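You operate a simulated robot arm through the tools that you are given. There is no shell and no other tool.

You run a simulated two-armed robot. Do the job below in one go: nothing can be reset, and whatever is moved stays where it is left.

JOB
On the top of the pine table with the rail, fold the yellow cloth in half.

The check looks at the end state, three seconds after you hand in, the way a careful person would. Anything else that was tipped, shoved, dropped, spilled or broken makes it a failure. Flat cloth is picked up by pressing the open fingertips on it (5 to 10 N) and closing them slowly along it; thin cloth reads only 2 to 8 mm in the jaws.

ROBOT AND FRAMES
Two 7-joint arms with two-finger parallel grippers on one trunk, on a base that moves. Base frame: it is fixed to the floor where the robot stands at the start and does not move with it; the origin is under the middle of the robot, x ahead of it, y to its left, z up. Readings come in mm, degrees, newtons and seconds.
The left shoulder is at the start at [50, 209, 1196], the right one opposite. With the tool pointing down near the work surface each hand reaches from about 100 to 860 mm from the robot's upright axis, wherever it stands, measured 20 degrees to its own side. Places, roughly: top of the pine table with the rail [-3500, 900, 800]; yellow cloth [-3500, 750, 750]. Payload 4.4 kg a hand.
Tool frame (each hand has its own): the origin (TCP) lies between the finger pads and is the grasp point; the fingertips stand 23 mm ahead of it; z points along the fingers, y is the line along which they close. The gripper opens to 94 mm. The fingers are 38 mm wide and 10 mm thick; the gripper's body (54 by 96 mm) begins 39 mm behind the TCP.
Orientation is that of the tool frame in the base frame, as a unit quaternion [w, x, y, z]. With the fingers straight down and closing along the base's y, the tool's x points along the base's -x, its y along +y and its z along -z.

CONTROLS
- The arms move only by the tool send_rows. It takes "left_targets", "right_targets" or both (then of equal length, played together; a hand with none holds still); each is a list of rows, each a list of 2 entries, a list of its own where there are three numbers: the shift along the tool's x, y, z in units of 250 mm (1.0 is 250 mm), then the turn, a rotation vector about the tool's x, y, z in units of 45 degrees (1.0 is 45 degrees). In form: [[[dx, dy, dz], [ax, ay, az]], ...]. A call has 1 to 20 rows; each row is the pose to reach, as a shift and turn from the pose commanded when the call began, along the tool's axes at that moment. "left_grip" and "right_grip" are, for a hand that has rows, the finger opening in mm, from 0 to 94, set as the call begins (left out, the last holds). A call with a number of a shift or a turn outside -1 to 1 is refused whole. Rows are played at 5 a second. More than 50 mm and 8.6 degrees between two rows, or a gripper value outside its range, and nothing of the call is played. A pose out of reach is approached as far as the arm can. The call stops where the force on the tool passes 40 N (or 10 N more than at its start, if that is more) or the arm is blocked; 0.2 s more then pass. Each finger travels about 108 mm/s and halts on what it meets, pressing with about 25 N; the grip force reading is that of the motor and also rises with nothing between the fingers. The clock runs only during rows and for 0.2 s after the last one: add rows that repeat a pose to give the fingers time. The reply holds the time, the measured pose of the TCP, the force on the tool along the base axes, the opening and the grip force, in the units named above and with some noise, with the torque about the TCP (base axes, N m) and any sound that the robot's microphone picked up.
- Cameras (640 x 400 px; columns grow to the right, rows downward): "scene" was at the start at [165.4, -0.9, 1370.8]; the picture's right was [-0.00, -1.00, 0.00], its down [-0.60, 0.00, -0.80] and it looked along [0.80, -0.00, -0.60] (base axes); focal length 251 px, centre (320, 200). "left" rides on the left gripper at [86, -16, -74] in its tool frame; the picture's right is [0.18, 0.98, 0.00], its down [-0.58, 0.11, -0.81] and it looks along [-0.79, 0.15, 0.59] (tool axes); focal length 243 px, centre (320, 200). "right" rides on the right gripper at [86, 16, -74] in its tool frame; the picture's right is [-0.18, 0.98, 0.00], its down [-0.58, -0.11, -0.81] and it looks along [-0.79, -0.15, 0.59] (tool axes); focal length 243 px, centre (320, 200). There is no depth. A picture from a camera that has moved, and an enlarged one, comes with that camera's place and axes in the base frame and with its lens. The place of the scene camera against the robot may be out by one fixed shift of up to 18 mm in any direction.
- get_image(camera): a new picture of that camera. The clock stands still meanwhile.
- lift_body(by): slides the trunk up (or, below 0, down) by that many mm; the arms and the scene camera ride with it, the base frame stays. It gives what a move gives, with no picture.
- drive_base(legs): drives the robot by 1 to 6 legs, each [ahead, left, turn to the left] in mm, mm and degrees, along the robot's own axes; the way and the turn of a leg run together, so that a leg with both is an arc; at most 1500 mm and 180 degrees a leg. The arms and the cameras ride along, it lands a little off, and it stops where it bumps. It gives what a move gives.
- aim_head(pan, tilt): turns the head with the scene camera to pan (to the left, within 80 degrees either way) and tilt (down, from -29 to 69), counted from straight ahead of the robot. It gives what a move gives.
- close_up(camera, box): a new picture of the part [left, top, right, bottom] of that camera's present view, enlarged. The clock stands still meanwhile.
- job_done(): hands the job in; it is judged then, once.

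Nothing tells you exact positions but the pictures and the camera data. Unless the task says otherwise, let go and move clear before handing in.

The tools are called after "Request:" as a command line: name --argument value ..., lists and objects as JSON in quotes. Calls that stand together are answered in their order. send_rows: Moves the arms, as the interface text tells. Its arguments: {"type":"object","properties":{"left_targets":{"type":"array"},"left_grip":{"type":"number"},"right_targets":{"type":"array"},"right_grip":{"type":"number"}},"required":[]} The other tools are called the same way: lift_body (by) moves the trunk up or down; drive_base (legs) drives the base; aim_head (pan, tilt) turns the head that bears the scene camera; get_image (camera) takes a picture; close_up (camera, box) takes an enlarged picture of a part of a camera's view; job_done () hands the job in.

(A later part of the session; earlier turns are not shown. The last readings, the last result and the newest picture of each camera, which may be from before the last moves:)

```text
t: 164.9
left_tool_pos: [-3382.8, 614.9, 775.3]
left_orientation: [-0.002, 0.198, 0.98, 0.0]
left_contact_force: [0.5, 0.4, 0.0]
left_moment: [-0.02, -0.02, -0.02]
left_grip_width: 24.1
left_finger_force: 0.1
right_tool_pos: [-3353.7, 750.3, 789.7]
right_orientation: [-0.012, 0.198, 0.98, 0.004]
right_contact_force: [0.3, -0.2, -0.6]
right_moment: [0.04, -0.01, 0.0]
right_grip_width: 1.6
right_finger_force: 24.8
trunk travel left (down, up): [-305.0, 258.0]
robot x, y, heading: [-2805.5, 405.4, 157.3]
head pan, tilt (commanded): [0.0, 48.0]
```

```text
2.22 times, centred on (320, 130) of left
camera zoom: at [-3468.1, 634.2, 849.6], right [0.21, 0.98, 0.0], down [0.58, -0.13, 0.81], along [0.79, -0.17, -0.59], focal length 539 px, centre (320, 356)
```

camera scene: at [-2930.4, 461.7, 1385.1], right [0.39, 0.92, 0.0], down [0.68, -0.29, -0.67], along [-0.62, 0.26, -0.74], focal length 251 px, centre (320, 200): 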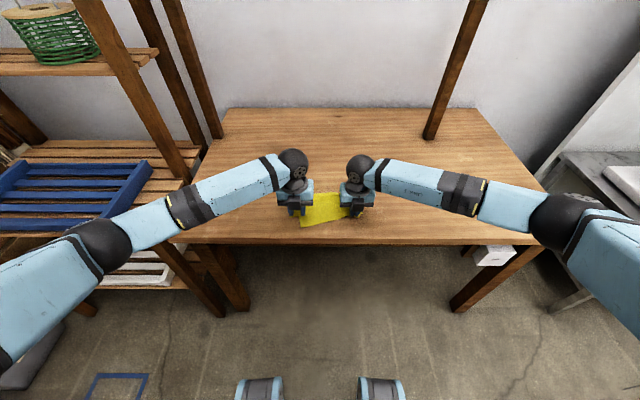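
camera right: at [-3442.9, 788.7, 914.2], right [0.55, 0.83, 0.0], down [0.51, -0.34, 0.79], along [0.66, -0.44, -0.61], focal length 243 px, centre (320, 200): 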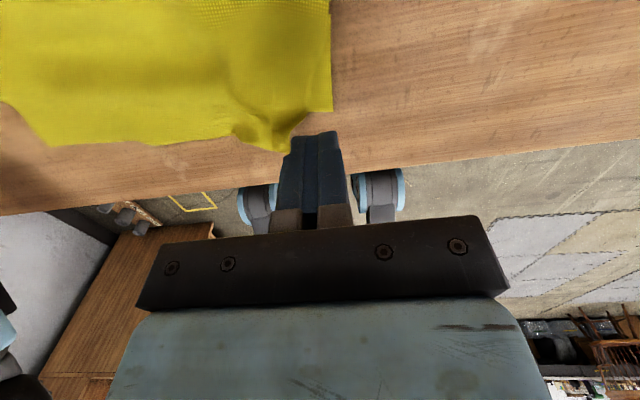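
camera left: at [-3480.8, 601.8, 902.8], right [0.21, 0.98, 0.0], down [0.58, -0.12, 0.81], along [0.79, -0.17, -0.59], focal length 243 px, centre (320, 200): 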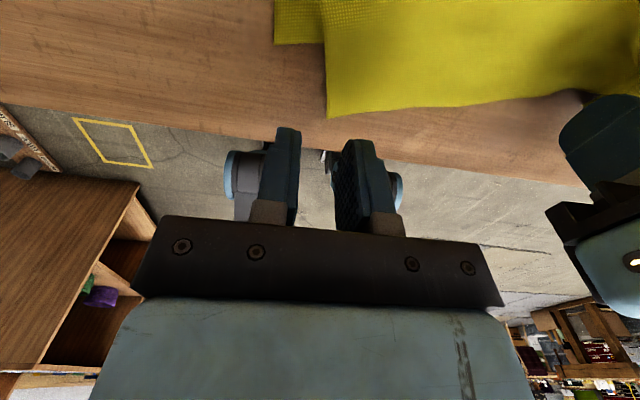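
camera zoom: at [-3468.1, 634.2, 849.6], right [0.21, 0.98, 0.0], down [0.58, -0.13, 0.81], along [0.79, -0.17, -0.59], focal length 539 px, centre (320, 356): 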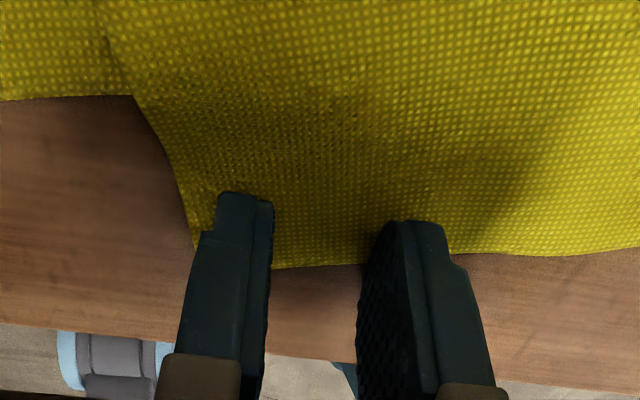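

Good bite now. I press lightly and close the left in steps.

Request:
send_rows --left_targets '[[[0, 0, 0.006], [0, 0, 0]], [[0, 0, 0.01], [0, 0, 0]], [[0, 0, 0.01], [0, 0, 0]]]'

Request:
send_rows --left_targets '[[[0, 0, 0], [0, 0, 0]], [[0, 0, 0], [0, 0, 0]], [[0, 0, 0], [0, 0, 0]]]' --left_grip 18

Request:
send_rows --left_targets '[[[0, 0, 0], [0, 0, 0]], [[0, 0, 0], [0, 0, 0]], [[0, 0, 0], [0, 0, 0]]]' --left_grip 11

Request:
close_up --camera "left" --box '[200, 40, 440, 220]'

```text
t: 165.7
left_tool_pos: [-3382.1, 614.6, 774.1]
left_orientation: [-0.001, 0.198, 0.98, 0.001]
left_contact_force: [0.3, -1.5, 14.7]
left_moment: [-0.07, 0.05, 0.0]
left_grip_width: 24.0
left_finger_force: 0.0
right_tool_pos: [-3352.8, 751.0, 792.4]
right_orientation: [-0.013, 0.198, 0.98, 0.003]
right_contact_force: [0.6, 0.1, 0.3]
right_moment: [0.01, 0.01, 0.0]
right_grip_width: 1.7
right_finger_force: 25.6
trunk travel left (down, up): [-305.0, 258.0]
robot x, y, heading: [-2812.1, 405.6, 157.2]
head pan, tilt (commanded): [0.0, 48.0]
```

```text
t: 166.5
left_tool_pos: [-3381.6, 614.6, 772.8]
left_orientation: [-0.002, 0.199, 0.98, 0.0]
left_contact_force: [-2.8, 2.8, 19.8]
left_moment: [0.01, 0.08, 0.01]
left_grip_width: 17.0
left_finger_force: 0.1
right_tool_pos: [-3353.8, 750.8, 791.5]
right_orientation: [-0.012, 0.199, 0.98, 0.002]
right_contact_force: [-0.5, -0.1, -0.6]
right_moment: [-0.05, 0.0, 0.01]
right_grip_width: 2.1
right_finger_force: 24.7
trunk travel left (down, up): [-305.0, 258.0]
robot x, y, heading: [-2804.0, 404.2, 157.2]
head pan, tilt (commanded): [0.0, 48.0]
```

```text
t: 167.3
left_tool_pos: [-3381.3, 614.8, 774.7]
left_orientation: [-0.002, 0.198, 0.98, -0.001]
left_contact_force: [-1.5, 0.2, 24.3]
left_moment: [-0.02, 0.01, -0.01]
left_grip_width: 7.2
left_finger_force: 0.0
right_tool_pos: [-3353.3, 750.1, 792.5]
right_orientation: [-0.012, 0.198, 0.98, 0.004]
right_contact_force: [0.1, -0.2, 0.0]
right_moment: [-0.02, 0.02, 0.05]
right_grip_width: 1.9
right_finger_force: 24.3
trunk travel left (down, up): [-305.0, 258.0]
robot x, y, heading: [-2803.5, 401.3, 157.3]
head pan, tilt (commanded): [0.0, 48.0]
```

```text
2.22 times, centred on (320, 130) of left
camera zoom: at [-3467.2, 633.6, 849.2], right [0.21, 0.98, 0.0], down [0.58, -0.13, 0.8], along [0.79, -0.17, -0.59], focal length 539 px, centre (320, 356)
```

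zoom: 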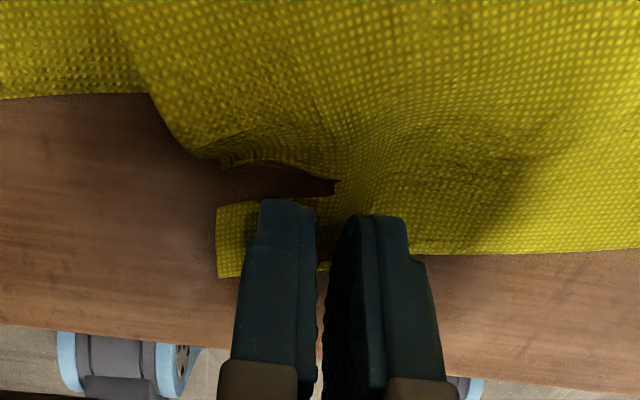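

The press is too strong (24 N); I ease 1.5 mm and close fully, then lift slightly.

Request:
send_rows --left_targets '[[[0, 0, -0.006], [0, 0, 0]], [[0, 0, -0.006], [0, 0, 0]], [[0, 0, -0.006], [0, 0, 0]]]' --left_grip 4

Request:
send_rows --left_targets '[[[0, 0, 0], [0, 0, 0]], [[0, 0, 0], [0, 0, 0]], [[0, 0, -0.03], [0, 0, 0]], [[0, 0, -0.06], [0, 0, 0]], [[0, 0, -0.06], [0, 0, 0]]]' --left_grip 0

Request:
close_up --camera "left" --box '[200, 40, 440, 220]'

Request:
close_up --camera "scene" --box '[265, 175, 375, 245]'

```text
t: 168.1
left_tool_pos: [-3382.3, 615.1, 774.7]
left_orientation: [-0.001, 0.198, 0.98, 0.0]
left_contact_force: [2.1, 0.4, 12.1]
left_moment: [0.04, 0.0, 0.0]
left_grip_width: 3.0
left_finger_force: 0.1
right_tool_pos: [-3354.2, 750.1, 790.6]
right_orientation: [-0.012, 0.198, 0.98, 0.003]
right_contact_force: [0.1, -0.6, 0.2]
right_moment: [0.0, 0.0, 0.03]
right_grip_width: 1.6
right_finger_force: 24.9
trunk travel left (down, up): [-305.0, 258.0]
robot x, y, heading: [-2802.5, 403.5, 157.3]
head pan, tilt (commanded): [0.0, 48.0]
```

```text
t: 169.3
left_tool_pos: [-3382.9, 616.3, 788.9]
left_orientation: [0.0, 0.199, 0.98, -0.001]
left_contact_force: [0.9, 1.1, 0.0]
left_moment: [-0.02, 0.01, -0.01]
left_grip_width: 0.0
left_finger_force: 25.0
right_tool_pos: [-3353.9, 751.6, 790.8]
right_orientation: [-0.012, 0.198, 0.98, 0.004]
right_contact_force: [0.3, 0.5, -0.8]
right_moment: [-0.02, 0.0, 0.04]
right_grip_width: 1.7
right_finger_force: 24.4
trunk travel left (down, up): [-305.0, 258.0]
robot x, y, heading: [-2810.0, 404.9, 157.0]
head pan, tilt (commanded): [0.0, 48.0]
```

```text
2.22 times, centred on (320, 130) of left
camera zoom: at [-3468.8, 634.5, 862.8], right [0.21, 0.98, 0.0], down [0.58, -0.12, 0.81], along [0.79, -0.17, -0.59], focal length 539 px, centre (320, 356)
```

zoom: 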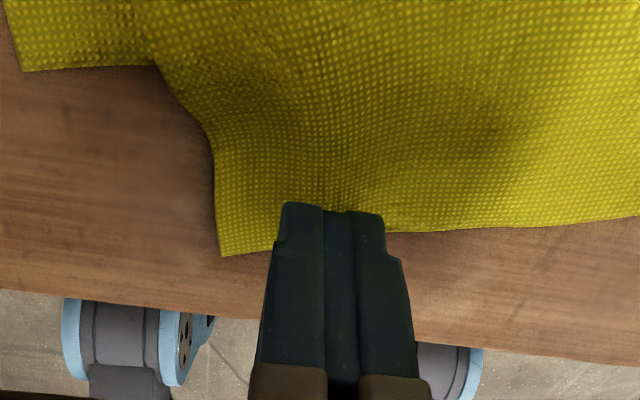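

```text
5.71 times, centred on (320, 210) of scene
camera zoom: at [-2930.5, 461.7, 1385.1], right [0.39, 0.92, 0.0], down [0.68, -0.29, -0.67], along [-0.62, 0.26, -0.74], focal length 1434 px, centre (320, 143)
```

zoom: 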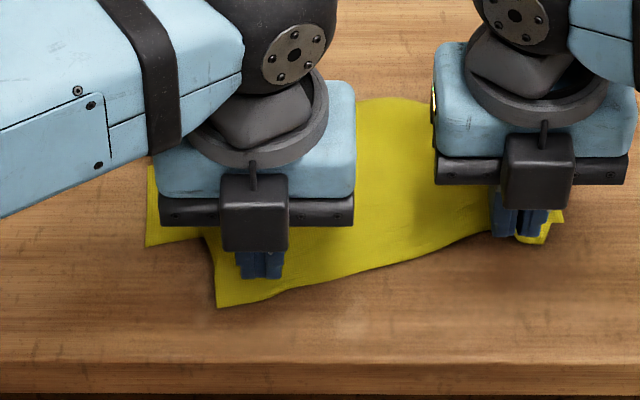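

The left pinch slipped (jaws empty). I retry with a wider, 36 mm opening and a gentler, monitored press, as worked before.

Request:
send_rows --left_targets '[[[-0.016, 0.03, 0.0], [0, 0, 0]], [[-0.016, 0.03, 0.02], [0, 0, 0]], [[-0.016, 0.03, 0.05], [0, 0, 0]], [[-0.016, 0.03, 0.06], [0, 0, 0]], [[-0.016, 0.03, 0.06], [0, 0, 0]]]' --left_grip 36

Request:
close_up --camera "left" --box '[200, 40, 440, 220]'

```text
t: 170.5
left_tool_pos: [-3376.7, 621.7, 775.6]
left_orientation: [-0.001, 0.198, 0.98, 0.0]
left_contact_force: [-0.6, -1.1, 0.3]
left_moment: [-0.05, -0.02, 0.01]
left_grip_width: 35.9
left_finger_force: 0.0
right_tool_pos: [-3355.5, 750.6, 791.7]
right_orientation: [-0.012, 0.2, 0.98, 0.002]
right_contact_force: [0.0, -0.8, 0.3]
right_moment: [0.05, 0.0, 0.0]
right_grip_width: 1.7
right_finger_force: 25.1
trunk travel left (down, up): [-305.0, 258.0]
robot x, y, heading: [-2805.4, 402.4, 157.2]
head pan, tilt (commanded): [0.0, 48.0]
```

```text
2.22 times, centred on (320, 130) of left
camera zoom: at [-3462.5, 639.8, 849.4], right [0.21, 0.98, 0.0], down [0.58, -0.13, 0.81], along [0.79, -0.17, -0.59], focal length 539 px, centre (320, 356)
```

zoom: 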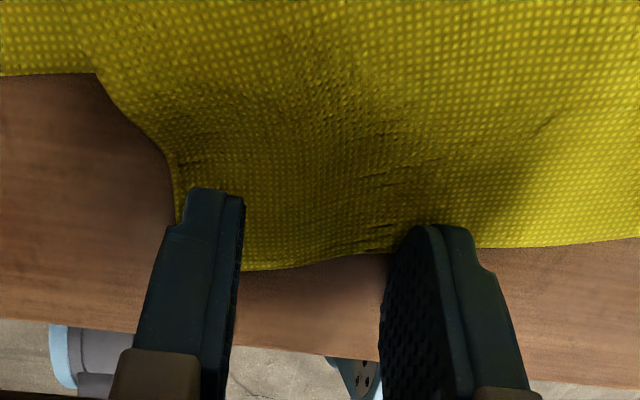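

Request:
send_rows --left_targets '[[[0.02, 0.0, -0.006], [0, 0, 0]], [[0.02, 0.0, 0.004], [0, 0, 0]], [[0.02, 0.0, 0.007], [0, 0, 0]], [[0.02, 0.0, 0.007], [0, 0, 0]]]'

Request:
send_rows --left_targets '[[[0, 0.006, 0], [0, 0, 0]], [[0, 0.012, 0], [0, 0, 0]], [[0, 0.012, 0], [0, 0, 0]]]' --left_grip 30

```text
t: 171.5
left_tool_pos: [-3379.9, 622.2, 773.6]
left_orientation: [-0.001, 0.199, 0.98, -0.001]
left_contact_force: [0.0, -0.7, 11.3]
left_moment: [-0.03, 0.04, 0.03]
left_grip_width: 36.1
left_finger_force: 0.0
right_tool_pos: [-3354.3, 750.6, 791.8]
right_orientation: [-0.012, 0.199, 0.98, 0.003]
right_contact_force: [0.6, 0.6, 0.3]
right_moment: [0.02, 0.0, 0.01]
right_grip_width: 1.9
right_finger_force: 25.2
trunk travel left (down, up): [-305.0, 258.0]
robot x, y, heading: [-2805.7, 405.9, 157.5]
head pan, tilt (commanded): [0.0, 48.0]
```

```text
t: 172.3
left_tool_pos: [-3378.2, 625.0, 774.6]
left_orientation: [-0.002, 0.198, 0.98, 0.0]
left_contact_force: [-3.5, -2.6, 17.4]
left_moment: [-0.12, 0.12, 0.02]
left_grip_width: 30.4
left_finger_force: 0.7
right_tool_pos: [-3353.3, 750.9, 791.6]
right_orientation: [-0.013, 0.198, 0.98, 0.004]
right_contact_force: [-0.2, -0.4, 0.7]
right_moment: [0.02, -0.02, -0.01]
right_grip_width: 1.6
right_finger_force: 25.0
trunk travel left (down, up): [-305.0, 258.0]
robot x, y, heading: [-2810.7, 405.3, 157.3]
head pan, tilt (commanded): [0.0, 48.0]
```

Request:
send_rows --left_targets '[[[0, 0.006, -0.003], [0, 0, 0]], [[0, 0.012, -0.003], [0, 0, 0]], [[0, 0.012, -0.003], [0, 0, 0]]]' --left_grip 24

Request:
send_rows --left_targets '[[[0, 0.006, 0], [0, 0, 0]], [[0, 0.012, 0], [0, 0, 0]], [[0, 0.012, 0], [0, 0, 0]]]' --left_grip 18

Request:
close_up --camera "left" --box '[200, 40, 440, 220]'

```text
t: 173.1
left_tool_pos: [-3376.5, 627.0, 774.6]
left_orientation: [-0.001, 0.199, 0.98, 0.0]
left_contact_force: [-1.6, -2.3, 12.0]
left_moment: [-0.05, 0.06, 0.04]
left_grip_width: 24.3
left_finger_force: 0.2
right_tool_pos: [-3353.0, 750.1, 792.6]
right_orientation: [-0.011, 0.199, 0.98, 0.003]
right_contact_force: [0.4, 0.0, 0.5]
right_moment: [0.01, -0.01, 0.01]
right_grip_width: 1.6
right_finger_force: 24.9
trunk travel left (down, up): [-305.0, 258.0]
robot x, y, heading: [-2807.5, 406.0, 157.0]
head pan, tilt (commanded): [0.0, 48.0]
```

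```text
t: 173.9
left_tool_pos: [-3377.3, 631.4, 774.7]
left_orientation: [-0.001, 0.199, 0.98, 0.0]
left_contact_force: [-0.7, -3.4, 11.9]
left_moment: [-0.08, 0.02, 0.0]
left_grip_width: 18.3
left_finger_force: 0.2
right_tool_pos: [-3353.6, 750.6, 791.8]
right_orientation: [-0.012, 0.198, 0.98, 0.003]
right_contact_force: [-0.4, -0.4, 0.6]
right_moment: [0.01, 0.01, 0.01]
right_grip_width: 1.7
right_finger_force: 25.2
trunk travel left (down, up): [-305.0, 258.0]
robot x, y, heading: [-2807.9, 406.3, 157.0]
head pan, tilt (commanded): [0.0, 48.0]
```

```text
2.22 times, centred on (320, 130) of left
camera zoom: at [-3462.3, 649.2, 849.1], right [0.21, 0.98, 0.0], down [0.58, -0.13, 0.8], along [0.79, -0.17, -0.59], focal length 539 px, centre (320, 356)
```

zoom: 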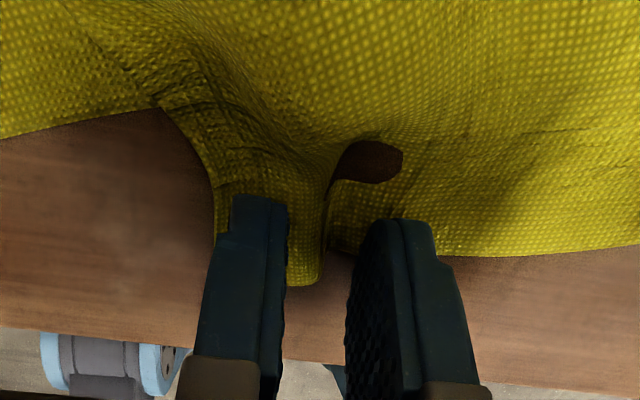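

A ridge is standing up between the left fingers. I finish closing and lift slightly.

Request:
send_rows --left_targets '[[[0, 0.006, 0], [0, 0, 0]], [[0, 0.012, 0], [0, 0, 0]], [[0, 0.012, 0], [0, 0, 0]]]' --left_grip 11

Request:
send_rows --left_targets '[[[0, 0.006, 0], [0, 0, 0]], [[0, 0.006, 0], [0, 0, 0]], [[0, 0.006, 0], [0, 0, 0]]]' --left_grip 4

Request:
send_rows --left_targets '[[[0, 0, 0], [0, 0, 0]], [[0, 0, 0], [0, 0, 0]], [[0, 0, -0.03], [0, 0, 0]], [[0, 0, -0.06], [0, 0, 0]], [[0, 0, -0.06], [0, 0, 0]]]' --left_grip 0

Request:
close_up --camera "left" --box '[200, 40, 440, 220]'

Request:
close_up --camera "scene" --box '[265, 175, 375, 245]'

```text
t: 174.7
left_tool_pos: [-3375.1, 632.6, 773.6]
left_orientation: [-0.001, 0.198, 0.98, 0.0]
left_contact_force: [0.2, -1.7, 8.8]
left_moment: [-0.07, 0.03, 0.01]
left_grip_width: 11.8
left_finger_force: 0.5
right_tool_pos: [-3353.7, 749.9, 790.8]
right_orientation: [-0.013, 0.199, 0.98, 0.003]
right_contact_force: [-0.1, 0.0, 0.3]
right_moment: [0.03, -0.01, 0.0]
right_grip_width: 1.9
right_finger_force: 25.1
trunk travel left (down, up): [-305.0, 258.0]
robot x, y, heading: [-2803.1, 406.7, 157.4]
head pan, tilt (commanded): [0.0, 48.0]
```

```text
t: 175.5
left_tool_pos: [-3375.2, 634.4, 773.8]
left_orientation: [-0.001, 0.198, 0.98, 0.0]
left_contact_force: [-0.6, -1.4, 8.9]
left_moment: [-0.05, 0.03, 0.03]
left_grip_width: 4.1
left_finger_force: 0.2
right_tool_pos: [-3353.9, 751.3, 791.9]
right_orientation: [-0.012, 0.199, 0.98, 0.004]
right_contact_force: [0.4, -0.1, -0.1]
right_moment: [0.07, -0.05, 0.03]
right_grip_width: 1.4
right_finger_force: 24.9
trunk travel left (down, up): [-305.0, 258.0]
robot x, y, heading: [-2805.9, 404.9, 157.0]
head pan, tilt (commanded): [0.0, 48.0]
```

```text
t: 176.7
left_tool_pos: [-3375.0, 634.6, 788.8]
left_orientation: [-0.001, 0.199, 0.98, -0.001]
left_contact_force: [0.8, -0.2, -0.4]
left_moment: [0.06, -0.01, -0.01]
left_grip_width: 0.0
left_finger_force: 25.0
right_tool_pos: [-3353.7, 750.8, 791.0]
right_orientation: [-0.012, 0.198, 0.98, 0.003]
right_contact_force: [0.5, -0.1, 0.2]
right_moment: [0.04, -0.01, 0.0]
right_grip_width: 1.8
right_finger_force: 24.5
trunk travel left (down, up): [-305.0, 258.0]
robot x, y, heading: [-2807.9, 405.3, 157.2]
head pan, tilt (commanded): [0.0, 48.0]
```

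```text
2.22 times, centred on (320, 130) of left
camera zoom: at [-3460.3, 653.6, 863.5], right [0.21, 0.98, 0.0], down [0.58, -0.12, 0.81], along [0.79, -0.17, -0.59], focal length 539 px, centre (320, 356)
```

zoom: 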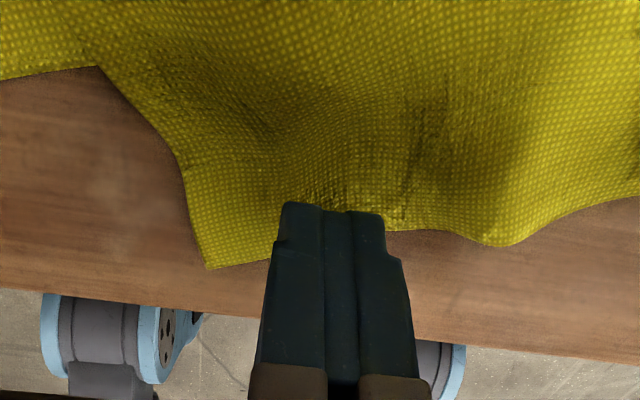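

```text
5.71 times, centred on (320, 210) of scene
camera zoom: at [-2930.5, 461.7, 1385.1], right [0.39, 0.92, 0.0], down [0.68, -0.29, -0.67], along [-0.62, 0.26, -0.74], focal length 1434 px, centre (320, 143)
```

zoom: 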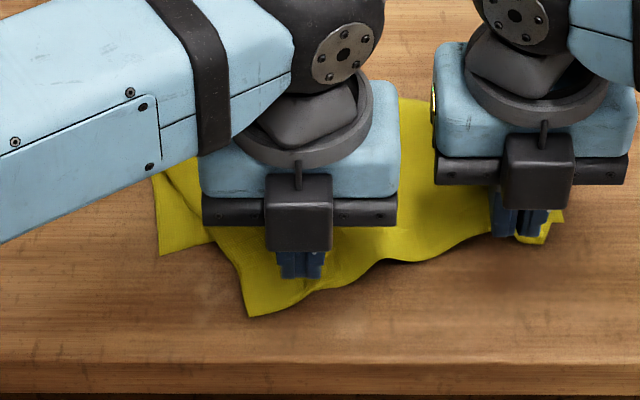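

The ridge went the wrong way and the pinch failed again. Instead I'll drag: with the right jaws anchoring their corner, I press the closed left fingertips lightly on the left corner and slide it back toward the lower-left corner.

Request:
send_rows --left_targets '[[[-0.028, -0.032, -0.01], [0, 0, 0]], [[-0.056, -0.064, 0.0], [0, 0, 0]], [[-0.056, -0.064, 0.04], [0, 0, 0]], [[-0.056, -0.064, 0.054], [0, 0, 0]], [[-0.056, -0.064, 0.054], [0, 0, 0]]]'

Request:
close_up --camera "left" --box '[200, 40, 440, 220]'

```text
t: 177.9
left_tool_pos: [-3369.6, 615.9, 775.0]
left_orientation: [0.0, 0.199, 0.98, -0.001]
left_contact_force: [0.2, -0.4, 0.6]
left_moment: [0.0, -0.01, 0.0]
left_grip_width: 0.0
left_finger_force: 25.2
right_tool_pos: [-3354.1, 750.7, 791.0]
right_orientation: [-0.012, 0.199, 0.98, 0.003]
right_contact_force: [0.0, 0.7, -0.3]
right_moment: [0.03, -0.02, 0.02]
right_grip_width: 1.8
right_finger_force: 24.8
trunk travel left (down, up): [-305.0, 258.0]
robot x, y, heading: [-2806.1, 405.7, 157.2]
head pan, tilt (commanded): [0.0, 48.0]
```

```text
2.22 times, centred on (320, 130) of left
camera zoom: at [-3454.7, 634.1, 849.4], right [0.21, 0.98, 0.0], down [0.58, -0.12, 0.81], along [0.79, -0.17, -0.59], focal length 539 px, centre (320, 356)
```

zoom: 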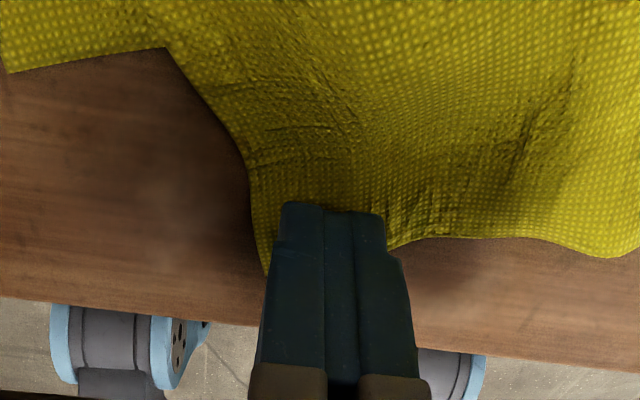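

Request:
send_rows --left_targets '[[[0, 0, 0.004], [0, 0, 0]], [[0, 0, 0.006], [0, 0, 0]], [[0, 0, 0.006], [0, 0, 0]]]'

Request:
send_rows --left_targets '[[[0.009, -0.012, 0.0], [0, 0, 0]], [[0.027, -0.037, 0.0], [0, 0, 0]], [[0.045, -0.062, 0.0], [0, 0, 0]], [[0.063, -0.087, 0.0], [0, 0, 0]], [[0.072, -0.1, 0.0], [0, 0, 0]], [[0.072, -0.1, 0.0], [0, 0, 0]]]'

Request:
close_up --camera "left" --box '[200, 40, 440, 220]'

Request:
close_up --camera "scene" --box '[265, 175, 375, 245]'

```text
t: 178.7
left_tool_pos: [-3368.8, 614.3, 773.9]
left_orientation: [-0.002, 0.199, 0.98, 0.001]
left_contact_force: [-2.6, 1.7, 7.6]
left_moment: [0.02, 0.07, 0.0]
left_grip_width: 0.0
left_finger_force: 24.8
right_tool_pos: [-3353.0, 750.5, 790.5]
right_orientation: [-0.011, 0.198, 0.98, 0.003]
right_contact_force: [-1.0, -0.4, 0.1]
right_moment: [-0.01, 0.02, -0.02]
right_grip_width: 1.9
right_finger_force: 25.2
trunk travel left (down, up): [-305.0, 258.0]
robot x, y, heading: [-2804.6, 408.8, 157.2]
head pan, tilt (commanded): [0.0, 48.0]
```

```text
t: 180.1
left_tool_pos: [-3395.7, 599.3, 774.3]
left_orientation: [-0.001, 0.198, 0.98, 0.0]
left_contact_force: [2.5, 2.1, 10.7]
left_moment: [0.14, -0.05, -0.04]
left_grip_width: 0.0
left_finger_force: 24.9
right_tool_pos: [-3354.0, 749.9, 792.1]
right_orientation: [-0.011, 0.199, 0.98, 0.002]
right_contact_force: [0.0, -1.1, -0.3]
right_moment: [-0.02, 0.0, 0.03]
right_grip_width: 1.6
right_finger_force: 24.9
trunk travel left (down, up): [-305.0, 258.0]
robot x, y, heading: [-2806.5, 407.9, 157.2]
head pan, tilt (commanded): [0.0, 48.0]
```

```text
2.22 times, centred on (320, 130) of left
camera zoom: at [-3480.3, 617.8, 849.1], right [0.21, 0.98, 0.0], down [0.58, -0.13, 0.8], along [0.79, -0.17, -0.59], focal length 539 px, centre (320, 356)
```

zoom: 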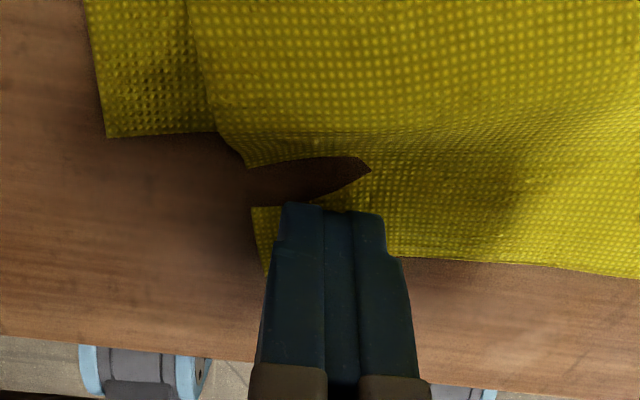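

```text
5.71 times, centred on (320, 210) of scene
camera zoom: at [-2929.1, 461.4, 1385.3], right [0.39, 0.92, 0.0], down [0.68, -0.29, -0.67], along [-0.62, 0.26, -0.74], focal length 1434 px, centre (320, 143)
```

zoom: 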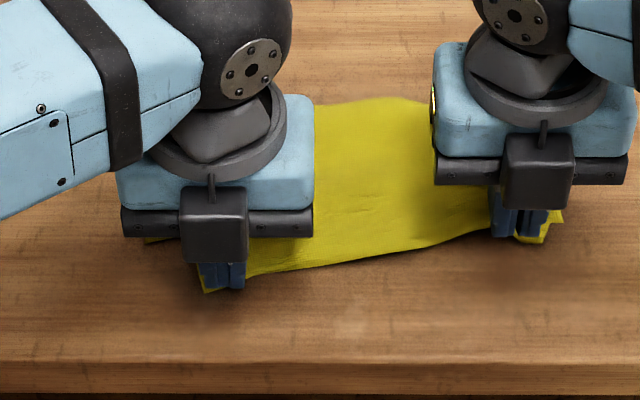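

The drag works and the edge is straightening. I continue the same way another 26 mm forward and 33 mm left.

Request:
send_rows --left_targets '[[[0.018, -0.022, -0.001], [0, 0, 0]], [[0.036, -0.046, -0.001], [0, 0, 0]], [[0.056, -0.07, -0.001], [0, 0, 0]], [[0.076, -0.096, -0.001], [0, 0, 0]], [[0.096, -0.124, -0.001], [0, 0, 0]], [[0.104, -0.132, -0.001], [0, 0, 0]], [[0.104, -0.132, -0.001], [0, 0, 0]]]'

Request:
close_up --camera "left" --box '[200, 40, 440, 220]'

Request:
close_up --camera "scene" --box '[265, 175, 375, 245]'

```text
t: 181.7
left_tool_pos: [-3431.4, 577.8, 774.6]
left_orientation: [0.0, 0.198, 0.98, -0.001]
left_contact_force: [3.0, 4.3, 8.0]
left_moment: [0.14, -0.05, -0.03]
left_grip_width: 0.2
left_finger_force: 25.4
right_tool_pos: [-3353.5, 749.7, 791.7]
right_orientation: [-0.012, 0.199, 0.98, 0.002]
right_contact_force: [-1.7, -5.4, -1.3]
right_moment: [-0.16, 0.04, 0.15]
right_grip_width: 2.4
right_finger_force: 25.2
trunk travel left (down, up): [-305.0, 258.0]
robot x, y, heading: [-2807.8, 403.7, 157.4]
head pan, tilt (commanded): [0.0, 48.0]
```

```text
2.22 times, centred on (320, 130) of left
camera zoom: at [-3516.7, 597.4, 849.0], right [0.21, 0.98, 0.0], down [0.58, -0.13, 0.81], along [0.79, -0.17, -0.59], focal length 539 px, centre (320, 356)
```

zoom: 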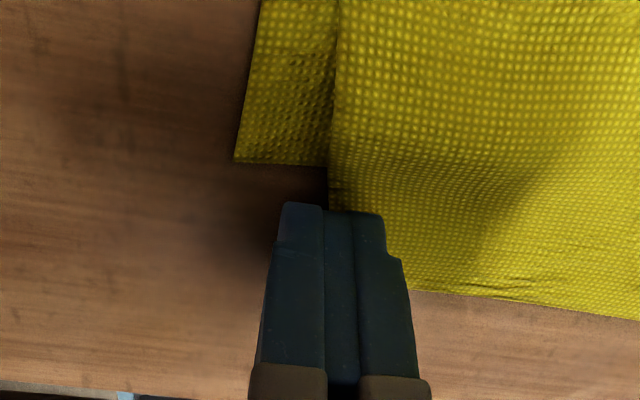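

```text
5.71 times, centred on (320, 210) of scene
camera zoom: at [-2929.5, 461.3, 1385.3], right [0.39, 0.92, 0.0], down [0.68, -0.29, -0.67], along [-0.62, 0.26, -0.74], focal length 1434 px, centre (320, 143)
```

zoom: 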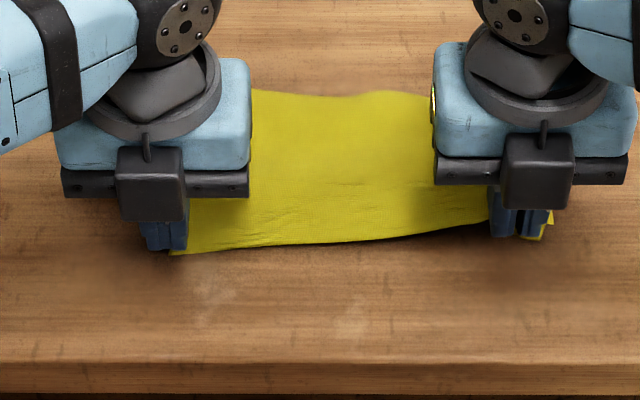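

The flap is now straight and stretched between both hands, though it overhangs the near edge by ~25 mm. I lift the left fingers slightly to view the left corner before pinching it with a very light press, for one more proper re-lay.

Request:
send_rows --left_targets '[[[0, 0, -0.06], [0, 0, 0]], [[0.0, 0.04, -0.1], [0, 0, 0]], [[0.0, 0.06, -0.1], [0, 0, 0]], [[0.0, 0.06, -0.1], [0, 0, 0]]]' --left_grip 34

Request:
close_up --camera "left" --box '[180, 20, 460, 220]'

Request:
close_up --camera "scene" --box '[265, 175, 375, 245]'

```text
t: 182.7
left_tool_pos: [-3425.6, 592.2, 799.1]
left_orientation: [-0.001, 0.199, 0.98, 0.0]
left_contact_force: [0.3, -0.5, -0.1]
left_moment: [-0.02, -0.01, 0.0]
left_grip_width: 34.1
left_finger_force: 0.0
right_tool_pos: [-3354.4, 751.0, 790.5]
right_orientation: [-0.012, 0.198, 0.98, 0.003]
right_contact_force: [0.1, 0.2, -0.7]
right_moment: [0.03, 0.0, -0.03]
right_grip_width: 1.5
right_finger_force: 24.7
trunk travel left (down, up): [-305.0, 258.0]
robot x, y, heading: [-2807.2, 405.9, 157.0]
head pan, tilt (commanded): [0.0, 48.0]
```

```text
2.00 times, centred on (320, 120) of left
camera zoom: at [-3511.7, 611.5, 873.9], right [0.21, 0.98, 0.0], down [0.58, -0.12, 0.81], along [0.79, -0.17, -0.59], focal length 485 px, centre (320, 360)
```

zoom: 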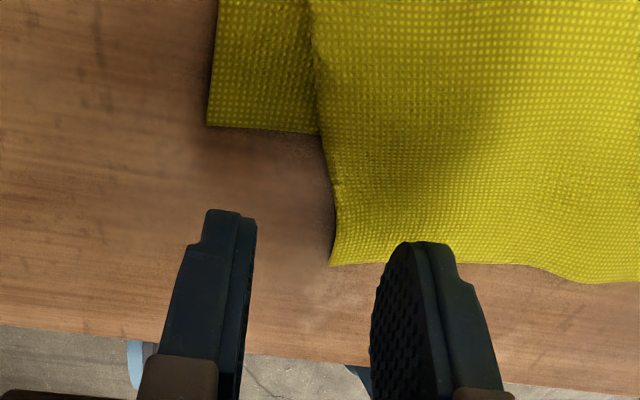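

```text
5.71 times, centred on (320, 210) of scene
camera zoom: at [-2930.4, 461.7, 1385.1], right [0.39, 0.92, 0.0], down [0.68, -0.29, -0.67], along [-0.62, 0.26, -0.74], focal length 1434 px, centre (320, 143)
```

zoom: 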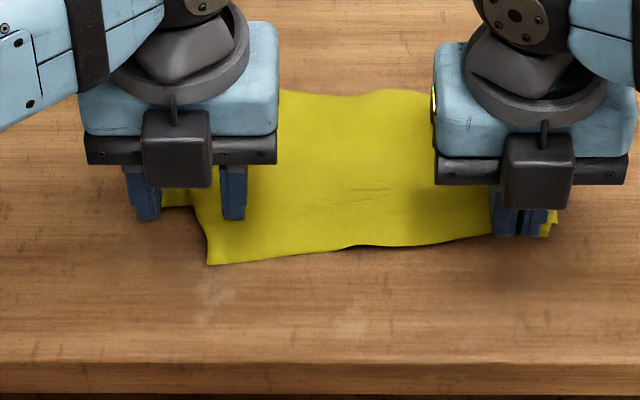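

Request:
send_rows --left_targets '[[[-0.042, 0.075, 0.0], [0, 0, 0]], [[-0.08, 0.15, 0.0], [0, 0, 0]], [[-0.08, 0.15, 0.06], [0, 0, 0]], [[-0.08, 0.15, 0.092], [0, 0, 0]], [[-0.08, 0.15, 0.092], [0, 0, 0]]]'

Request:
close_up --camera "left" --box '[200, 40, 440, 220]'

```text
t: 183.9
left_tool_pos: [-3393.5, 618.0, 774.5]
left_orientation: [-0.001, 0.198, 0.98, -0.001]
left_contact_force: [0.4, 0.0, 0.1]
left_moment: [0.02, 0.01, 0.01]
left_grip_width: 33.7
left_finger_force: 0.1
right_tool_pos: [-3354.9, 750.4, 791.1]
right_orientation: [-0.011, 0.199, 0.98, 0.004]
right_contact_force: [0.3, -1.1, -0.2]
right_moment: [0.02, -0.01, -0.01]
right_grip_width: 1.7
right_finger_force: 25.0
trunk travel left (down, up): [-305.0, 258.0]
robot x, y, heading: [-2807.7, 404.9, 157.1]
head pan, tilt (commanded): [0.0, 48.0]
```

```text
2.22 times, centred on (320, 130) of left
camera zoom: at [-3478.8, 636.9, 850.4], right [0.21, 0.98, 0.0], down [0.58, -0.13, 0.81], along [0.79, -0.17, -0.59], focal length 539 px, centre (320, 356)
```

zoom: 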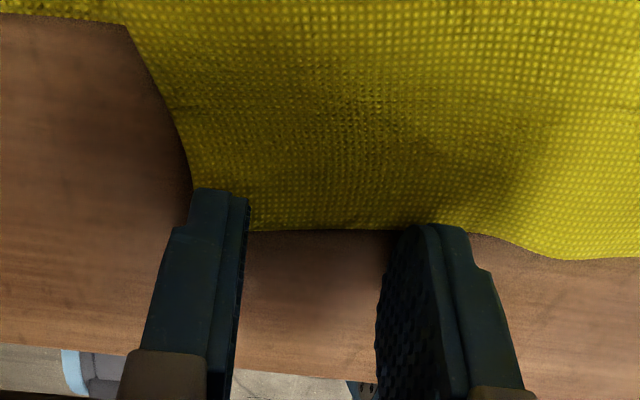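

Request:
send_rows --left_targets '[[[0.036, 0.004, -0.012], [0, 0, 0]], [[0.036, 0.004, 0.0], [0, 0, 0]], [[0.036, 0.004, 0.002], [0, 0, 0]], [[0.036, 0.004, 0.002], [0, 0, 0]]]'

Request:
send_rows --left_targets '[[[0, 0, 0.002], [0, 0, 0]], [[0, 0, 0.002], [0, 0, 0]]]'

Request:
close_up --camera "left" --box '[200, 40, 440, 220]'

```text
t: 184.9
left_tool_pos: [-3401.1, 623.2, 775.2]
left_orientation: [-0.001, 0.199, 0.98, -0.001]
left_contact_force: [0.2, -0.3, 0.3]
left_moment: [0.03, 0.01, 0.02]
left_grip_width: 34.1
left_finger_force: 0.1
right_tool_pos: [-3353.1, 750.5, 790.3]
right_orientation: [-0.011, 0.199, 0.98, 0.003]
right_contact_force: [0.4, 0.1, -0.1]
right_moment: [0.03, -0.02, -0.02]
right_grip_width: 1.7
right_finger_force: 24.9
trunk travel left (down, up): [-305.0, 258.0]
robot x, y, heading: [-2806.4, 404.3, 157.2]
head pan, tilt (commanded): [0.0, 48.0]
```

```text
t: 185.5
left_tool_pos: [-3401.6, 622.2, 774.3]
left_orientation: [-0.002, 0.198, 0.98, -0.001]
left_contact_force: [-0.4, -0.7, 1.6]
left_moment: [-0.01, 0.0, 0.0]
left_grip_width: 33.9
left_finger_force: 0.1
right_tool_pos: [-3353.2, 752.5, 791.0]
right_orientation: [-0.012, 0.199, 0.98, 0.003]
right_contact_force: [0.3, 0.6, 0.2]
right_moment: [0.01, -0.01, 0.0]
right_grip_width: 1.5
right_finger_force: 25.0
trunk travel left (down, up): [-305.0, 258.0]
robot x, y, heading: [-2804.4, 403.3, 157.2]
head pan, tilt (commanded): [0.0, 48.0]
```

```text
2.22 times, centred on (320, 130) of left
camera zoom: at [-3486.7, 641.8, 849.3], right [0.21, 0.98, 0.0], down [0.58, -0.13, 0.81], along [0.79, -0.17, -0.59], focal length 539 px, centre (320, 356)
```

zoom: 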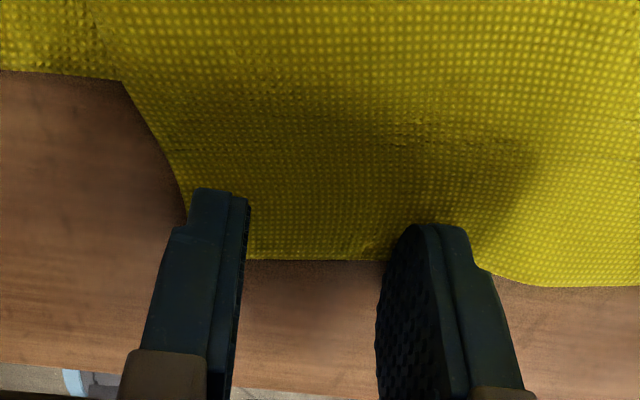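

Good bite with a very light press. I close slowly again.

Request:
send_rows --left_targets '[[[0, 0.007, 0], [0, 0, 0]], [[0, 0.014, 0], [0, 0, 0]], [[0, 0.014, 0], [0, 0, 0]]]' --left_grip 27

Request:
send_rows --left_targets '[[[0, 0.007, 0], [0, 0, 0]], [[0, 0.014, 0], [0, 0, 0]], [[0, 0.014, 0], [0, 0, 0]]]' --left_grip 20

Request:
close_up --camera "left" --box '[200, 40, 440, 220]'

```text
t: 186.3
left_tool_pos: [-3398.7, 626.3, 776.1]
left_orientation: [-0.001, 0.199, 0.98, -0.001]
left_contact_force: [0.3, -1.6, 3.0]
left_moment: [0.0, -0.01, 0.03]
left_grip_width: 26.8
left_finger_force: 0.0
right_tool_pos: [-3353.3, 750.9, 789.8]
right_orientation: [-0.013, 0.198, 0.98, 0.003]
right_contact_force: [-0.3, -0.4, -0.5]
right_moment: [0.01, -0.01, 0.0]
right_grip_width: 1.9
right_finger_force: 25.1
trunk travel left (down, up): [-305.0, 258.0]
robot x, y, heading: [-2807.6, 400.3, 156.9]
head pan, tilt (commanded): [0.0, 48.0]
```

```text
t: 187.1
left_tool_pos: [-3397.8, 629.4, 774.5]
left_orientation: [-0.001, 0.199, 0.98, -0.001]
left_contact_force: [-0.6, -0.8, 1.3]
left_moment: [0.03, 0.01, 0.03]
left_grip_width: 19.9
left_finger_force: 0.0
right_tool_pos: [-3353.8, 751.0, 790.1]
right_orientation: [-0.012, 0.199, 0.98, 0.004]
right_contact_force: [0.5, -0.2, -0.1]
right_moment: [-0.03, 0.0, -0.03]
right_grip_width: 1.5
right_finger_force: 25.0
trunk travel left (down, up): [-305.0, 258.0]
robot x, y, heading: [-2805.2, 408.0, 157.1]
head pan, tilt (commanded): [0.0, 48.0]
```

```text
2.22 times, centred on (320, 130) of left
camera zoom: at [-3484.0, 648.5, 849.3], right [0.21, 0.98, 0.0], down [0.58, -0.12, 0.81], along [0.79, -0.17, -0.59], focal length 539 px, centre (320, 356)
```

zoom: 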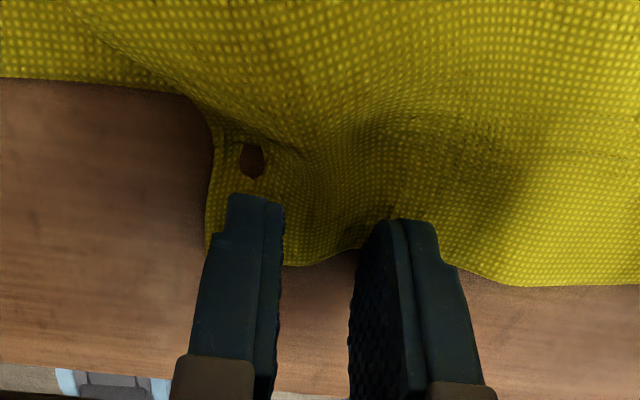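

Request:
send_rows --left_targets '[[[0, 0.007, 0], [0, 0, 0]], [[0, 0.014, 0], [0, 0, 0]], [[0, 0.014, 0], [0, 0, 0]]]' --left_grip 13

Request:
send_rows --left_targets '[[[0, 0.006, 0.002], [0, 0, 0]], [[0, 0.012, 0.002], [0, 0, 0]], [[0, 0.012, 0.002], [0, 0, 0]]]' --left_grip 7

Request:
close_up --camera "left" --box '[200, 40, 440, 220]'

```text
t: 187.9
left_tool_pos: [-3396.4, 633.2, 775.2]
left_orientation: [-0.001, 0.199, 0.98, -0.001]
left_contact_force: [-0.5, -0.1, 1.4]
left_moment: [0.03, 0.03, 0.05]
left_grip_width: 13.5
left_finger_force: 0.4
right_tool_pos: [-3355.1, 750.9, 790.4]
right_orientation: [-0.012, 0.198, 0.98, 0.003]
right_contact_force: [0.4, 0.2, -0.1]
right_moment: [0.03, 0.04, -0.01]
right_grip_width: 1.6
right_finger_force: 24.9
trunk travel left (down, up): [-305.0, 258.0]
robot x, y, heading: [-2806.7, 404.4, 156.9]
head pan, tilt (commanded): [0.0, 48.0]
```

```text
t: 188.7
left_tool_pos: [-3394.7, 635.6, 773.8]
left_orientation: [-0.001, 0.198, 0.98, -0.001]
left_contact_force: [-0.4, -1.1, 1.5]
left_moment: [0.01, 0.01, 0.04]
left_grip_width: 7.4
left_finger_force: 0.1
right_tool_pos: [-3353.9, 750.4, 790.8]
right_orientation: [-0.011, 0.198, 0.98, 0.003]
right_contact_force: [-0.4, 0.1, -1.2]
right_moment: [-0.03, 0.03, 0.01]
right_grip_width: 1.6
right_finger_force: 25.1
trunk travel left (down, up): [-305.0, 258.0]
robot x, y, heading: [-2810.9, 404.0, 157.1]
head pan, tilt (commanded): [0.0, 48.0]
```

```text
2.22 times, centred on (320, 130) of left
camera zoom: at [-3481.1, 654.8, 849.3], right [0.21, 0.98, 0.0], down [0.58, -0.13, 0.81], along [0.79, -0.17, -0.59], focal length 539 px, centre (320, 356)
```

zoom: 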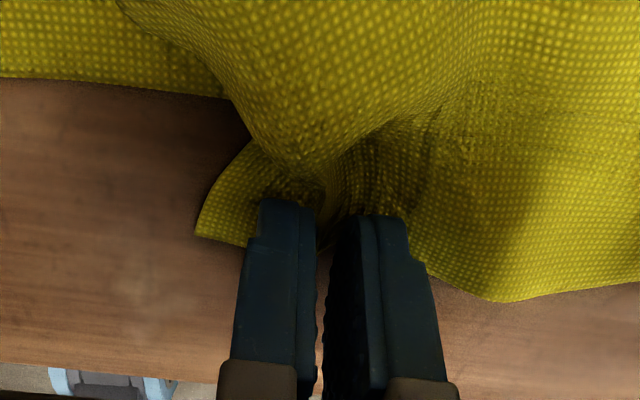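

Cloth is bulging up between the fingers this time. I close fully and lift 12 mm.

Request:
send_rows --left_targets '[[[0, 0, 0], [0, 0, 0]], [[0, 0, 0], [0, 0, 0]], [[0, 0, 0], [0, 0, 0]], [[0, 0, -0.03], [0, 0, 0]], [[0, 0, -0.06], [0, 0, 0]], [[0, 0, -0.06], [0, 0, 0]]]' --left_grip 0

Request:
close_up --camera "left" --box '[200, 40, 440, 220]'

Request:
close_up --camera "scene" --box '[265, 175, 375, 245]'

```text
t: 190.1
left_tool_pos: [-3395.6, 637.6, 789.3]
left_orientation: [0.0, 0.2, 0.98, -0.001]
left_contact_force: [0.3, 0.1, 0.8]
left_moment: [0.03, 0.01, 0.02]
left_grip_width: 1.7
left_finger_force: 25.0
right_tool_pos: [-3354.6, 750.0, 791.1]
right_orientation: [-0.013, 0.198, 0.98, 0.004]
right_contact_force: [-0.4, 0.1, 0.2]
right_moment: [0.03, 0.03, -0.02]
right_grip_width: 1.8
right_finger_force: 24.9
trunk travel left (down, up): [-305.0, 258.0]
robot x, y, heading: [-2804.8, 406.1, 157.4]
head pan, tilt (commanded): [0.0, 48.0]
```

```text
2.22 times, centred on (320, 130) of left
camera zoom: at [-3481.2, 655.2, 863.8], right [0.21, 0.98, 0.0], down [0.58, -0.13, 0.81], along [0.79, -0.17, -0.59], focal length 539 px, centre (320, 356)
```

zoom: 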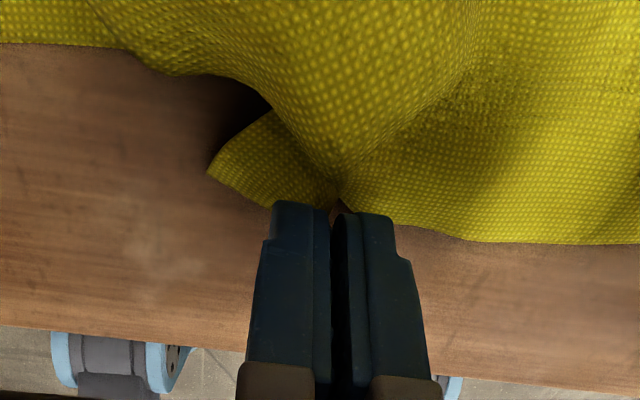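

```text
5.71 times, centred on (320, 210) of scene
camera zoom: at [-2930.4, 461.7, 1385.1], right [0.39, 0.92, 0.0], down [0.68, -0.29, -0.67], along [-0.62, 0.26, -0.74], focal length 1434 px, centre (320, 143)
```

zoom: 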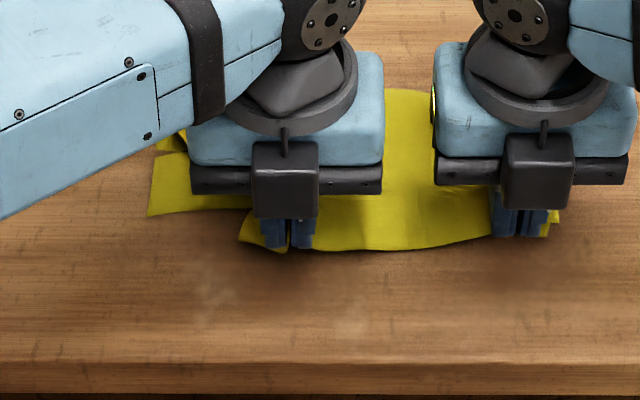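

Both corners are now held. The lower near edge is nicely square to me (ahead ≈653, right −93…+141). I lift the flap back up along the arc, spreading gently, to stand it over ahead ≈765.

Request:
send_rows --left_targets '[[[0.036, -0.006, -0.05], [0, 0, 0]], [[0.072, -0.012, -0.1], [0, 0, 0]], [[0.128, -0.024, -0.152], [0, 0, 0]], [[0.178, -0.036, -0.212], [0, 0, 0]], [[0.228, -0.048, -0.272], [0, 0, 0]], [[0.296, -0.06, -0.31], [0, 0, 0]], [[0.364, -0.072, -0.348], [0, 0, 0]], [[0.364, -0.072, -0.348], [0, 0, 0]]]' --right_targets '[[[0.026, 0, -0.048], [0, 0, 0]], [[0.052, 0, -0.096], [0, 0, 0]], [[0.108, 0.002, -0.148], [0, 0, 0]], [[0.158, 0.003, -0.208], [0, 0, 0]], [[0.208, 0.004, -0.268], [0, 0, 0]], [[0.276, 0.006, -0.306], [0, 0, 0]], [[0.344, 0.008, -0.344], [0, 0, 0]], [[0.344, 0.008, -0.344], [0, 0, 0]]]'

Request:
close_up --camera "scene" --box '[255, 150, 375, 240]'

Request:
get_image --camera "left"

Request:
get_image --camera "right"

```text
t: 191.9
left_tool_pos: [-3484.5, 654.1, 877.0]
left_orientation: [-0.001, 0.199, 0.98, -0.001]
left_contact_force: [1.4, 4.3, -0.1]
left_moment: [0.09, -0.02, -0.08]
left_grip_width: 1.5
left_finger_force: 25.1
right_tool_pos: [-3430.8, 784.3, 879.3]
right_orientation: [-0.012, 0.199, 0.98, 0.003]
right_contact_force: [-1.0, -3.2, 0.1]
right_moment: [-0.13, 0.03, 0.09]
right_grip_width: 2.4
right_finger_force: 25.3
trunk travel left (down, up): [-305.0, 258.0]
robot x, y, heading: [-2806.8, 403.0, 157.0]
head pan, tilt (commanded): [0.0, 48.0]
```

```text
4.44 times, centred on (315, 195) of scene
camera zoom: at [-2930.3, 461.7, 1385.1], right [0.39, 0.92, 0.0], down [0.68, -0.29, -0.67], along [-0.62, 0.26, -0.74], focal length 1115 px, centre (342, 222)
```

zoom: 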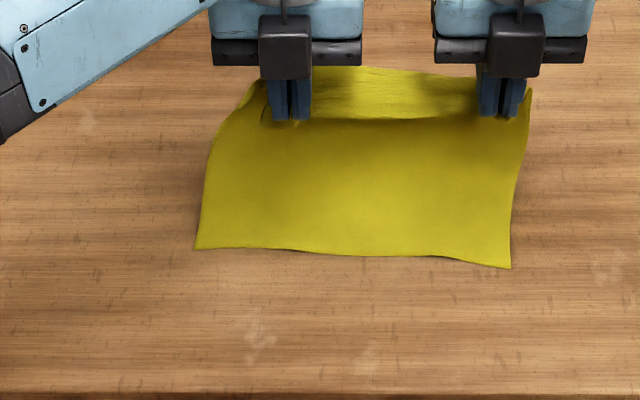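

```text
taken
camera left: at [-3571.0, 673.3, 951.8], right [0.21, 0.98, 0.0], down [0.58, -0.13, 0.81], along [0.79, -0.17, -0.59], focal length 243 px, centre (320, 200)
```

left: 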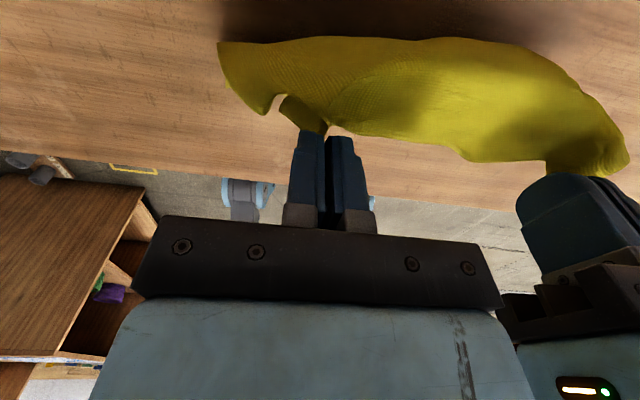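

```text
taken
camera right: at [-3502.3, 832.7, 956.4], right [0.55, 0.83, 0.0], down [0.51, -0.33, 0.79], along [0.66, -0.44, -0.61], focal length 243 px, centre (320, 200)
```

right: 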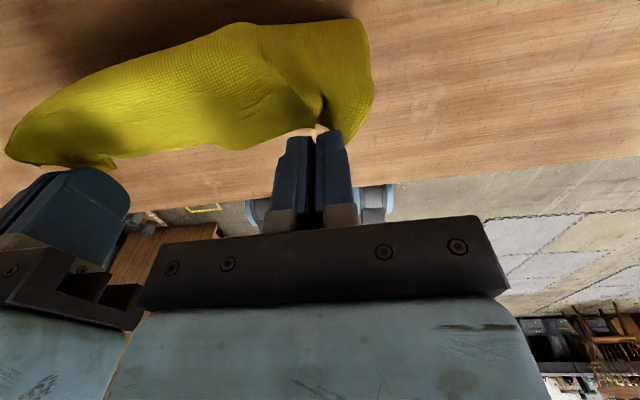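

Both corners hold and the flap is up. The fold line is still too near (54–80 mm), so I carry the flap ~45 mm farther forward at slightly lower height.

Request:
send_rows --left_targets '[[[0.045, 0.0, 0.01], [0, 0, 0]], [[0.09, 0.0, 0.02], [0, 0, 0]], [[0.135, 0.0, 0.03], [0, 0, 0]], [[0.18, 0.0, 0.04], [0, 0, 0]], [[0.18, 0.0, 0.04], [0, 0, 0]]]' --right_targets '[[[0.045, -0.004, 0.01], [0, 0, 0]], [[0.09, -0.008, 0.02], [0, 0, 0]], [[0.135, -0.008, 0.03], [0, 0, 0]], [[0.18, -0.008, 0.04], [0, 0, 0]], [[0.18, -0.008, 0.04], [0, 0, 0]]]'

Request:
close_up --camera "scene" --box '[255, 140, 375, 230]'

Request:
close_up --camera "left" --box '[180, 0, 640, 240]'

Request:
close_up --camera "right" --box '[0, 0, 420, 240]'

```text
t: 193.1
left_tool_pos: [-3527.9, 673.7, 867.5]
left_orientation: [-0.001, 0.199, 0.98, -0.002]
left_contact_force: [1.9, 3.6, -0.8]
left_moment: [0.07, -0.05, -0.07]
left_grip_width: 1.3
left_finger_force: 25.0
right_tool_pos: [-3474.1, 801.1, 870.8]
right_orientation: [-0.012, 0.199, 0.98, 0.002]
right_contact_force: [-1.9, -2.9, 0.2]
right_moment: [-0.09, 0.07, 0.11]
right_grip_width: 2.1
right_finger_force: 25.7
trunk travel left (down, up): [-305.0, 258.0]
robot x, y, heading: [-2804.8, 407.1, 157.2]
head pan, tilt (commanded): [0.0, 48.0]
```

```text
4.44 times, centred on (315, 185) of scene
camera zoom: at [-2930.2, 461.6, 1385.2], right [0.39, 0.92, 0.0], down [0.68, -0.29, -0.67], along [-0.62, 0.26, -0.74], focal length 1115 px, centre (342, 267)
```

zoom: 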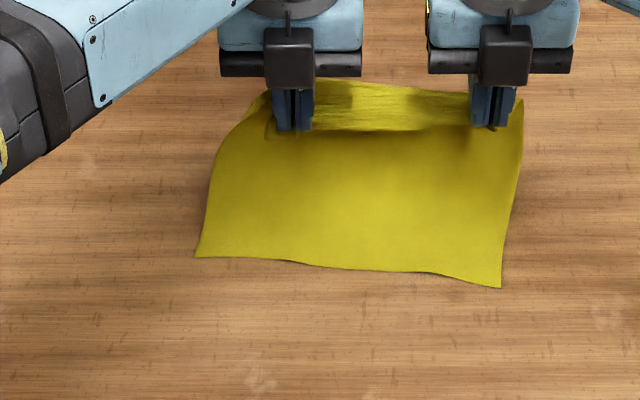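

```text
1.39 times, centred on (410, 120) of left
camera zoom: at [-3613.5, 692.0, 941.8], right [0.21, 0.98, 0.0], down [0.58, -0.13, 0.81], along [0.79, -0.17, -0.59], focal length 338 px, centre (195, 311)
```

zoom: 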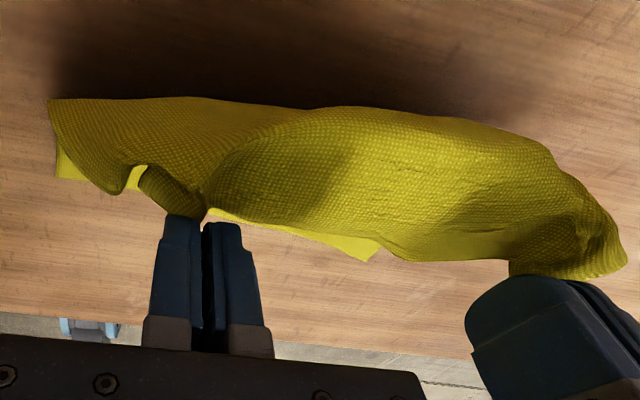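

```text
1.52 times, centred on (210, 120) of right
camera zoom: at [-3545.3, 849.6, 947.4], right [0.55, 0.83, 0.0], down [0.51, -0.33, 0.79], along [0.66, -0.44, -0.61], focal length 370 px, centre (488, 322)
```

zoom: 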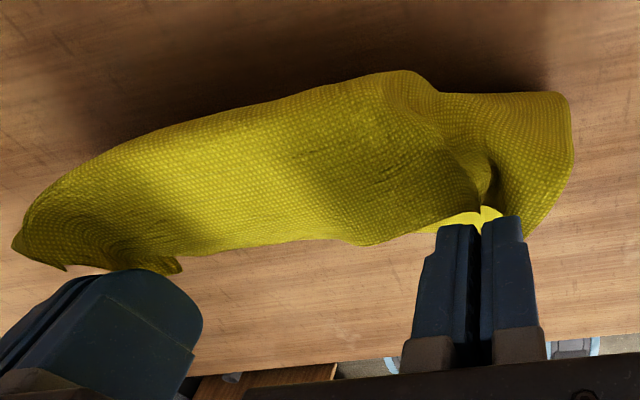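

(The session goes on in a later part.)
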